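You operate a simulated robot arm through the tools that you are given. There is no shell and no other tool. Be economical: measure what you need, move in short steps, check, and stop when the job is done.

Carry out the task below with a simulated robot arm. There is one attempt and no reset: what you move stays moved.

TASK
Open the yellow slide box lid.

It is judged by the outcome, as a careful person would: the job done as asked, and still so three seconds after it is handed in. It fails if anything else is knocked over, pushed out of place, dropped, spilled or broken.

THE ROBOT
A 6-joint arm with a two-finger parallel gripper, fixed in place. Base frame: the origin is at the foot of the arm, x ahead of it, y to its left, z up. Lengths are in cm, angles in degrees, forces in N, time in s.
Its first joint turns from -66.0 to 66.0 degrees. Payload 2.7 kg.
Tool frame: the origin (TCP) lies between the finger pads and is the grasp point; the fingertips stand 2.3 cm ahead of it; z points along the fingers, y is the line along which they close. The gripper opens to 9.4 cm. The fingers are 3.8 cm wide and 1 cm thick; the gripper's body (5.4 by 9.6 cm) begins 3.9 cm behind the TCP.
Orientation is told as [roll, pitch, yaw] about the base's x, y, z axes, in that order, counted from this pose: with the fingers straight down and closing along the base's y, the tool's x points along the base's -x, its y along +y and its z along -z.

THE INTERFACE
- The arm moves only by the tool play_rows. Its argument "targets" is a list of rows, each a list of 3 entries, a list of its own where there are three numbers: the turn, a rotation vector about the tool's x, y, z in degrees, then the shift along the tool's x, y, z in mm, then the finger opening in mm, from 0 to 94. In form: [[[rx, ry, rz], [dx, dy, dz], gripper], ...]. A call has 1 to 12 rows; each row is the pose to reach, as a shift and turn from the pose commanded when the call began, along the tool's axes at that moment. A row lasts 0.2 s, in which the tool goes at most 5 cm and 8.6 degrees; a call with a longer step from one row to the next is refused whole, and so is a gripper value outside its range. A pose out of reach is approached as far as the arm can. The call stops where the force on the tool passes 40 N (or 10 N more than at its start, if that is more) or the arm is blocked; 0.2 s more then pass. The fingers move at their own pace (about 4.5 cm/s each) and stop on an object; they squeeze with about 24 N. The grip force told is the motor's: it shows also when the fingers shut on nothing. Time passes only in rows, and 0.2 s behind the last, so rows that repeat a pose let the fingers close. It gives the time, the measured TCP pose, the force on the tool (base axes), the opening and the grip force at its end, in the units of the frame above (readings bear some noise).
- Cameras (640 x 400 px; columns grow to the right, rows downward): "scene" is fixed at [8.32, -43.67, 141.32]; the picture's right is [0.71, -0.70, 0.00], its down [-0.33, -0.34, -0.88] and it looks along [0.62, 0.62, -0.48] (base axes); focal length 369 px, centre (320, 200). "wrist" rides on the gripper at [-3.9, 0, -4.4] in the tool frame; the picture's right is [0.00, -1.00, 0.00], its down [0.97, 0.00, -0.24] and it looks along [0.24, 0.00, 0.97] (tool axes); focal length 218 px, centre (320, 200).
- camera(camera): a new picture of that camera. No time passes.
- locate(camera, pixels): for up to 12 pixels [column, row] of the newest picture of that camera ("zoom" is the newest enlarged one), the place [x, y, z] in the base frame of the surface seen there, good to about 0.2 cm. No time passes.
- close_up(camera, box): a new picture of the part [left, top, right, bottom] of that camera's present view, enlarged. No time passes.
- job_done(): hands the job in; it is judged then, once.

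Work in short steps. Measure before you move; look again where a grasp or a placing could have gone wrong, and mend it. You have 60 turns and 20 pictures in all, the two below and enlarged ones among them. Open the gripper and draw the arm clear of the work before you hand the job in, unless the task says otherwise; then end with one line.

The tools are called after "Emit:" as name(argument=value, ...) on one line, values as JSON. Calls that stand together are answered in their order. play_rows: Moves the arm, as the interface text tells. Its arguments: {"type":"object","properties":{"targets":{"type":"array","items":{"type":"array"}}},"required":["targets"]} The other tools are called the same way: camera (camera) takes a picture; locate (camera, pixels) gives the place of the surface under pixels of a picture; close_up (camera, box) takes an enlarged picture of a part of a camera's view; job_done () hands the job in.

At the start:

```text
time: 0.0
tcp_pos: [39.45, -0.45, 105.96]
ee_rot: [0.0, 0.1, 0.0]
ft_force: [0.3, -0.1, 0.3]
width: 9.39
grip_force: 0.0
```

scene: 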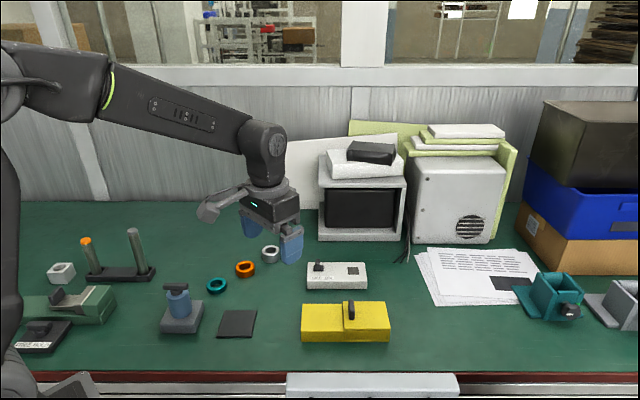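
wrist: 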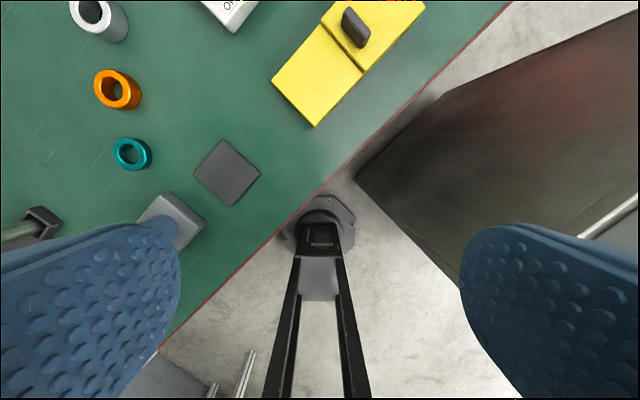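

The yellow box is around (345,320) in the scene picture with a dark knob at (351,310). I take an enlarged view to measure it.

Emit:
close_up(camera="scene", box=[270, 250, 430, 350])

```text
4.00 times, centred on (350, 300) of scene
```

zoom: 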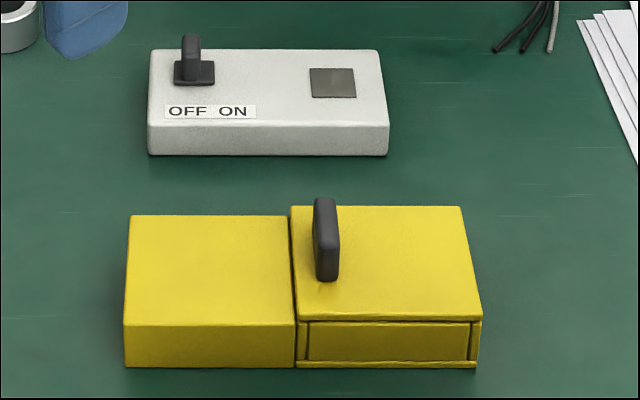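

The lid is the raised right half, with its handle near the left edge. It probably slides left over the lower block, so I measure both.

Emit:
locate(camera="zoom", pixels=[[135, 220], [285, 220], [130, 318], [290, 318], [297, 212], [456, 212], [303, 312], [475, 312], [325, 202], [325, 270], [333, 240], [200, 270]])

Emit:
locate(camera="wrist", pixels=[[350, 15], [362, 40], [346, 13], [315, 125], [275, 82], [362, 70], [325, 26], [420, 8]])

Emit:
close_up(camera="wrist", box=[260, 0, 440, 130])

```text
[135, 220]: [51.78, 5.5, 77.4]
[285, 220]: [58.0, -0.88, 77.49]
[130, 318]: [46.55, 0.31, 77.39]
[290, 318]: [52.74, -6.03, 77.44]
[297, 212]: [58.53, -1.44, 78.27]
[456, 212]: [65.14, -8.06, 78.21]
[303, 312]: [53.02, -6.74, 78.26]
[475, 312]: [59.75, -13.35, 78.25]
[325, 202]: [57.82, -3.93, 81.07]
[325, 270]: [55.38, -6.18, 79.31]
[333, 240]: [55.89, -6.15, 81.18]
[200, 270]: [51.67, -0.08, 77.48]
```

```text
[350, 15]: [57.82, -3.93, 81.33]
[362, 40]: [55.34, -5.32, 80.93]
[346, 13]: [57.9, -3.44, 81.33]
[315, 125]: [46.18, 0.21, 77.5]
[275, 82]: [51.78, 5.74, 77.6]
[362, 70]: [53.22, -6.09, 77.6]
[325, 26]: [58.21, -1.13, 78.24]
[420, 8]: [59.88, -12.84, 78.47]
```

```text
3.08 times, centred on (350, 65) of wrist
```

zoom: 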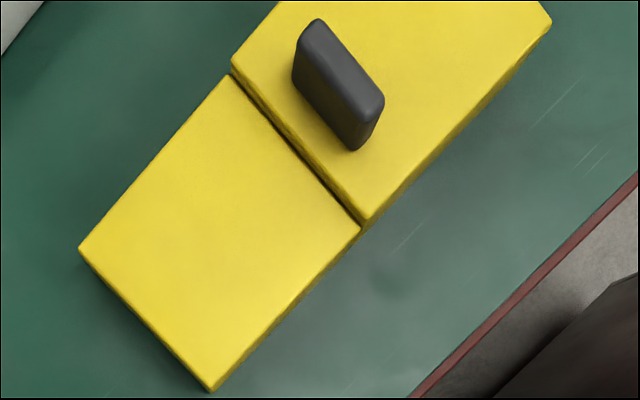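

The handle is a plate about 1 cm thick and 3 cm wide, standing from z 78.3 to 81.2 near (56.7,-4.9). The box's long axis runs along (0.7,-0.7). I yaw +45° and go above the handle at z≈95.

Emit:
play_rows(targets=[[[0, 0, -7.5], [-28, -7, 18], 60], [[0, 0, -15], [-57, -15, 36], 60], [[0, 0, -22.5], [-86, -22, 55], 60], [[0, 0, -30], [-114, -30, 73], 60], [[0, 0, -37.5], [-143, -37, 91], 60], [[0, 0, -45], [-171, -44, 110], 60], [[0, 0, -45], [-171, -44, 110], 60]])

Emit:
camera(camera="wrist")

```text
time: 1.6
tcp_pos: [56.52, -4.98, 94.86]
ee_rot: [0.0, 0.0, 45.1]
ft_force: [-0.3, 0.2, -0.4]
width: 5.97
grip_force: 0.0
```

```text
15 pictures are left
```

wrist: 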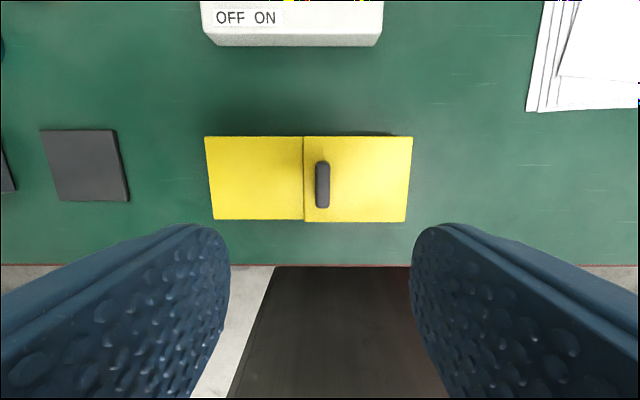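

The handle is at (322,185), well aligned with the fingers. I measure its extents and the table beside the box.

Emit:
locate(camera="wrist", pixels=[[317, 180], [328, 180], [322, 166], [322, 203], [322, 185], [250, 240], [430, 180], [250, 180], [370, 180], [304, 180], [206, 180], [409, 180]])

```text
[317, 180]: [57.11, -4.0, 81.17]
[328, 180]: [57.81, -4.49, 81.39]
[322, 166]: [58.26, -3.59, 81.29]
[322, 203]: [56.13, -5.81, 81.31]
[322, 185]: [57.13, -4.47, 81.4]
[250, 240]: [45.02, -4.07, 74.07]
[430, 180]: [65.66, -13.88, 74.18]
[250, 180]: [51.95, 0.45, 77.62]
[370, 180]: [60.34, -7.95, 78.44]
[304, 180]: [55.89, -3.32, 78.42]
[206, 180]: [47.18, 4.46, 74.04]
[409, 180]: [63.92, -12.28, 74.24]
```

Table is at z 74.1, lid top at 78.4, handle centre at (57.15,-4.65) with its top at 81.3. I descend so the fingertips stop about 0.5 cm above the lid.

Emit:
play_rows(targets=[[[0, 0, 0], [-6, -2.5, 35], 60], [[0, 0, 0], [-6, -2.5, 75], 60], [[0, 0, 0], [-6, -2.5, 110], 60], [[0, 0, 0], [-6, -2.5, 130], 60], [[0, 0, 0], [-6, -2.5, 137], 60]])

Emit:
close_up(camera="scene", box=[270, 250, 430, 350])

```text
time: 2.8
tcp_pos: [57.13, -4.6, 81.13]
ee_rot: [0.0, 0.0, 45.0]
ft_force: [0.8, 0.0, -0.2]
width: 6.02
grip_force: 0.1
```

```text
4.00 times, centred on (350, 300) of scene
```

zoom: 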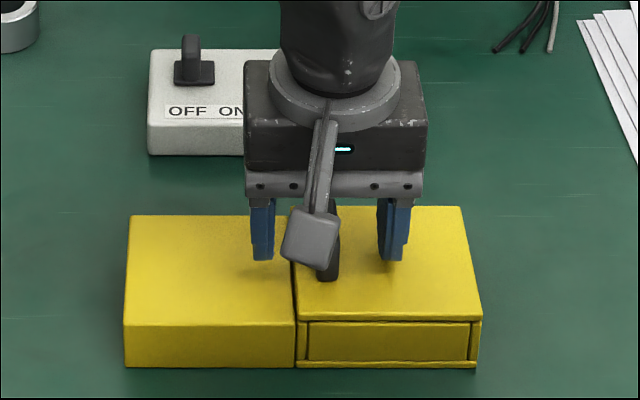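

The fingers stand either side of the handle. I close them.

Emit:
play_rows(targets=[[[0, 0, 0], [0, 0, 0], 0], [[0, 0, 0], [0, 0, 0], 0], [[0, 0, 0], [0, 0, 0], 0], [[0, 0, 0], [0, 0, 0], 0], [[0, 0, 0], [0, 0, 0], 0]])

```text
time: 4.0
tcp_pos: [57.23, -4.62, 81.21]
ee_rot: [0.0, 0.0, 45.0]
ft_force: [-0.6, -0.5, -1.7]
width: 1.3
grip_force: 45.0
```

The grip holds at 1.3 cm. I try sliding slowly left (tool +y) by 2 cm over the lower block.

Emit:
play_rows(targets=[[[0, 0, 0], [0, 3, 0], 0], [[0, 0, 0], [0, 7, 0], 0], [[0, 0, 0], [0, 11, 0], 0], [[0, 0, 0], [0, 15, 0], 0], [[0, 0, 0], [0, 20, 0], 0]])

Emit:
close_up(camera="scene", box=[270, 250, 430, 350])

```text
time: 5.2
tcp_pos: [55.75, -3.14, 81.12]
ee_rot: [0.0, -0.1, 44.9]
ft_force: [-0.2, -1.0, -2.5]
width: 1.28
grip_force: 44.4
```

```text
4.00 times, centred on (350, 300) of scene
```

zoom: 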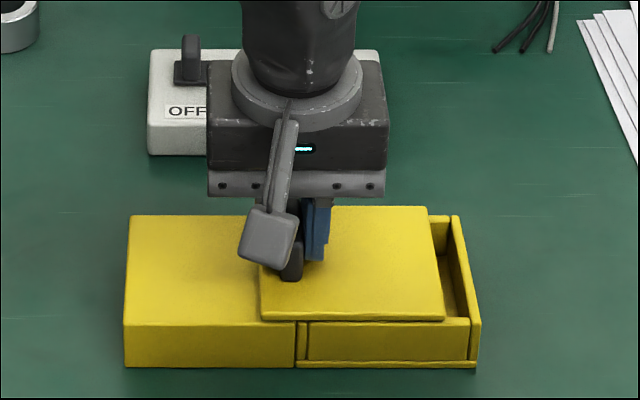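

The lid slides left and the box body stays put. I continue another 7 cm; the call will stop on resistance.

Emit:
play_rows(targets=[[[0, 0, 0], [0, 6, 0], 0], [[0, 0, 0], [0, 13, 0], 0], [[0, 0, 0], [0, 20, 0], 0], [[0, 0, 0], [0, 27, 0], 0], [[0, 0, 0], [0, 34, 0], 0], [[0, 0, 0], [0, 41, 0], 0], [[0, 0, 0], [0, 48, 0], 0], [[0, 0, 0], [0, 55, 0], 0], [[0, 0, 0], [0, 60, 0], 0], [[0, 0, 0], [0, 65, 0], 0]])

Emit:
close_up(camera="scene", box=[270, 250, 430, 350])

```text
time: 7.4
tcp_pos: [51.14, 1.58, 81.07]
ee_rot: [0.0, 0.0, 45.0]
ft_force: [6.7, 5.8, -18.2]
width: 1.28
grip_force: 45.5
```

```text
4.00 times, centred on (350, 300) of scene
```

zoom: 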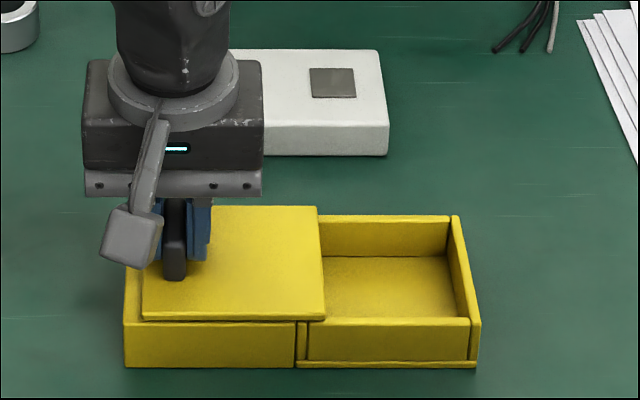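

The lid has travelled 8.6 cm, and its right edge at (325,318) still overlaps the opening by about 1.2 cm. There is some load but no stop along the slide, so I go on gently.

Emit:
play_rows(targets=[[[0, 0, 0], [0, 2, 0], 0], [[0, 0, 0], [0, 4, 0], 0], [[0, 0, 0], [0, 6, 0], 0], [[0, 0, 0], [0, 8, 0], 0], [[0, 0, 0], [0, 10, 0], 0], [[0, 0, 0], [0, 11, 0], 0]])

Emit:
close_up(camera="scene", box=[270, 250, 430, 350])

```text
time: 8.8
tcp_pos: [50.52, 2.05, 81.2]
ee_rot: [-0.2, 0.0, 45.0]
ft_force: [23.3, -2.6, -30.3]
width: 1.3
grip_force: 45.1
```

```text
4.00 times, centred on (350, 300) of scene
```

zoom: 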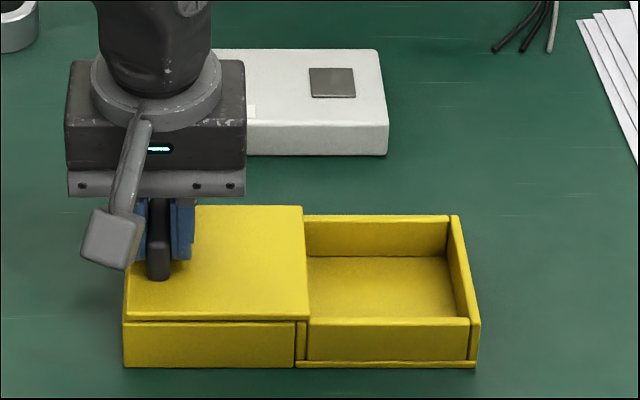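

The lid now sits fully over the left block and has met its end stop (about 18 N against the slide). I release and look.

Emit:
play_rows(targets=[[[0, 0, 0], [0, -2, 0], 0], [[0, 0, 0], [0, -2, 0], 40], [[0, 0, 0], [0, -2, 0], 40], [[0, 0, 0], [0, -2, 0], 40], [[0, 0, 0], [0, -2, 0], 40]])

```text
time: 10.0
tcp_pos: [50.41, 2.04, 81.15]
ee_rot: [0.1, 0.0, 45.0]
ft_force: [-0.1, 0.0, 0.6]
width: 4.02
grip_force: 0.1
```

The fingers are free with no load, so I raise the arm straight up.

Emit:
play_rows(targets=[[[0, 0, 0], [0, 0, -15], 40], [[0, 0, 0], [0, 0, -45], 40], [[0, 0, 0], [0, 0, -85], 40], [[0, 0, 0], [0, 0, -125], 40], [[0, 0, 0], [0, 0, -165], 40], [[0, 0, 0], [0, 0, -200], 40], [[0, 0, 0], [0, 0, -200], 40]])

Emit:
camera(camera="scene")

```text
time: 11.6
tcp_pos: [50.68, 1.96, 101.35]
ee_rot: [0.1, 0.0, 45.0]
ft_force: [-0.5, 0.2, -0.6]
width: 4.01
grip_force: 0.1
```

```text
10 pictures are left
```

scene: 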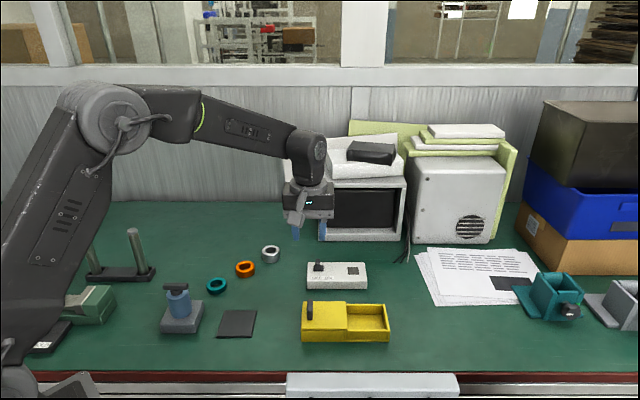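

The lid stays fully open at the left, the arm is clear and everything else looks undisturbed, so I hand in.

Emit:
job_done()

```text
The job is handed in.
```

The yellow slide box lid is open: I slid it left until it hit its end stop, then released it and raised the arm clear, and nothing else looked disturbed.
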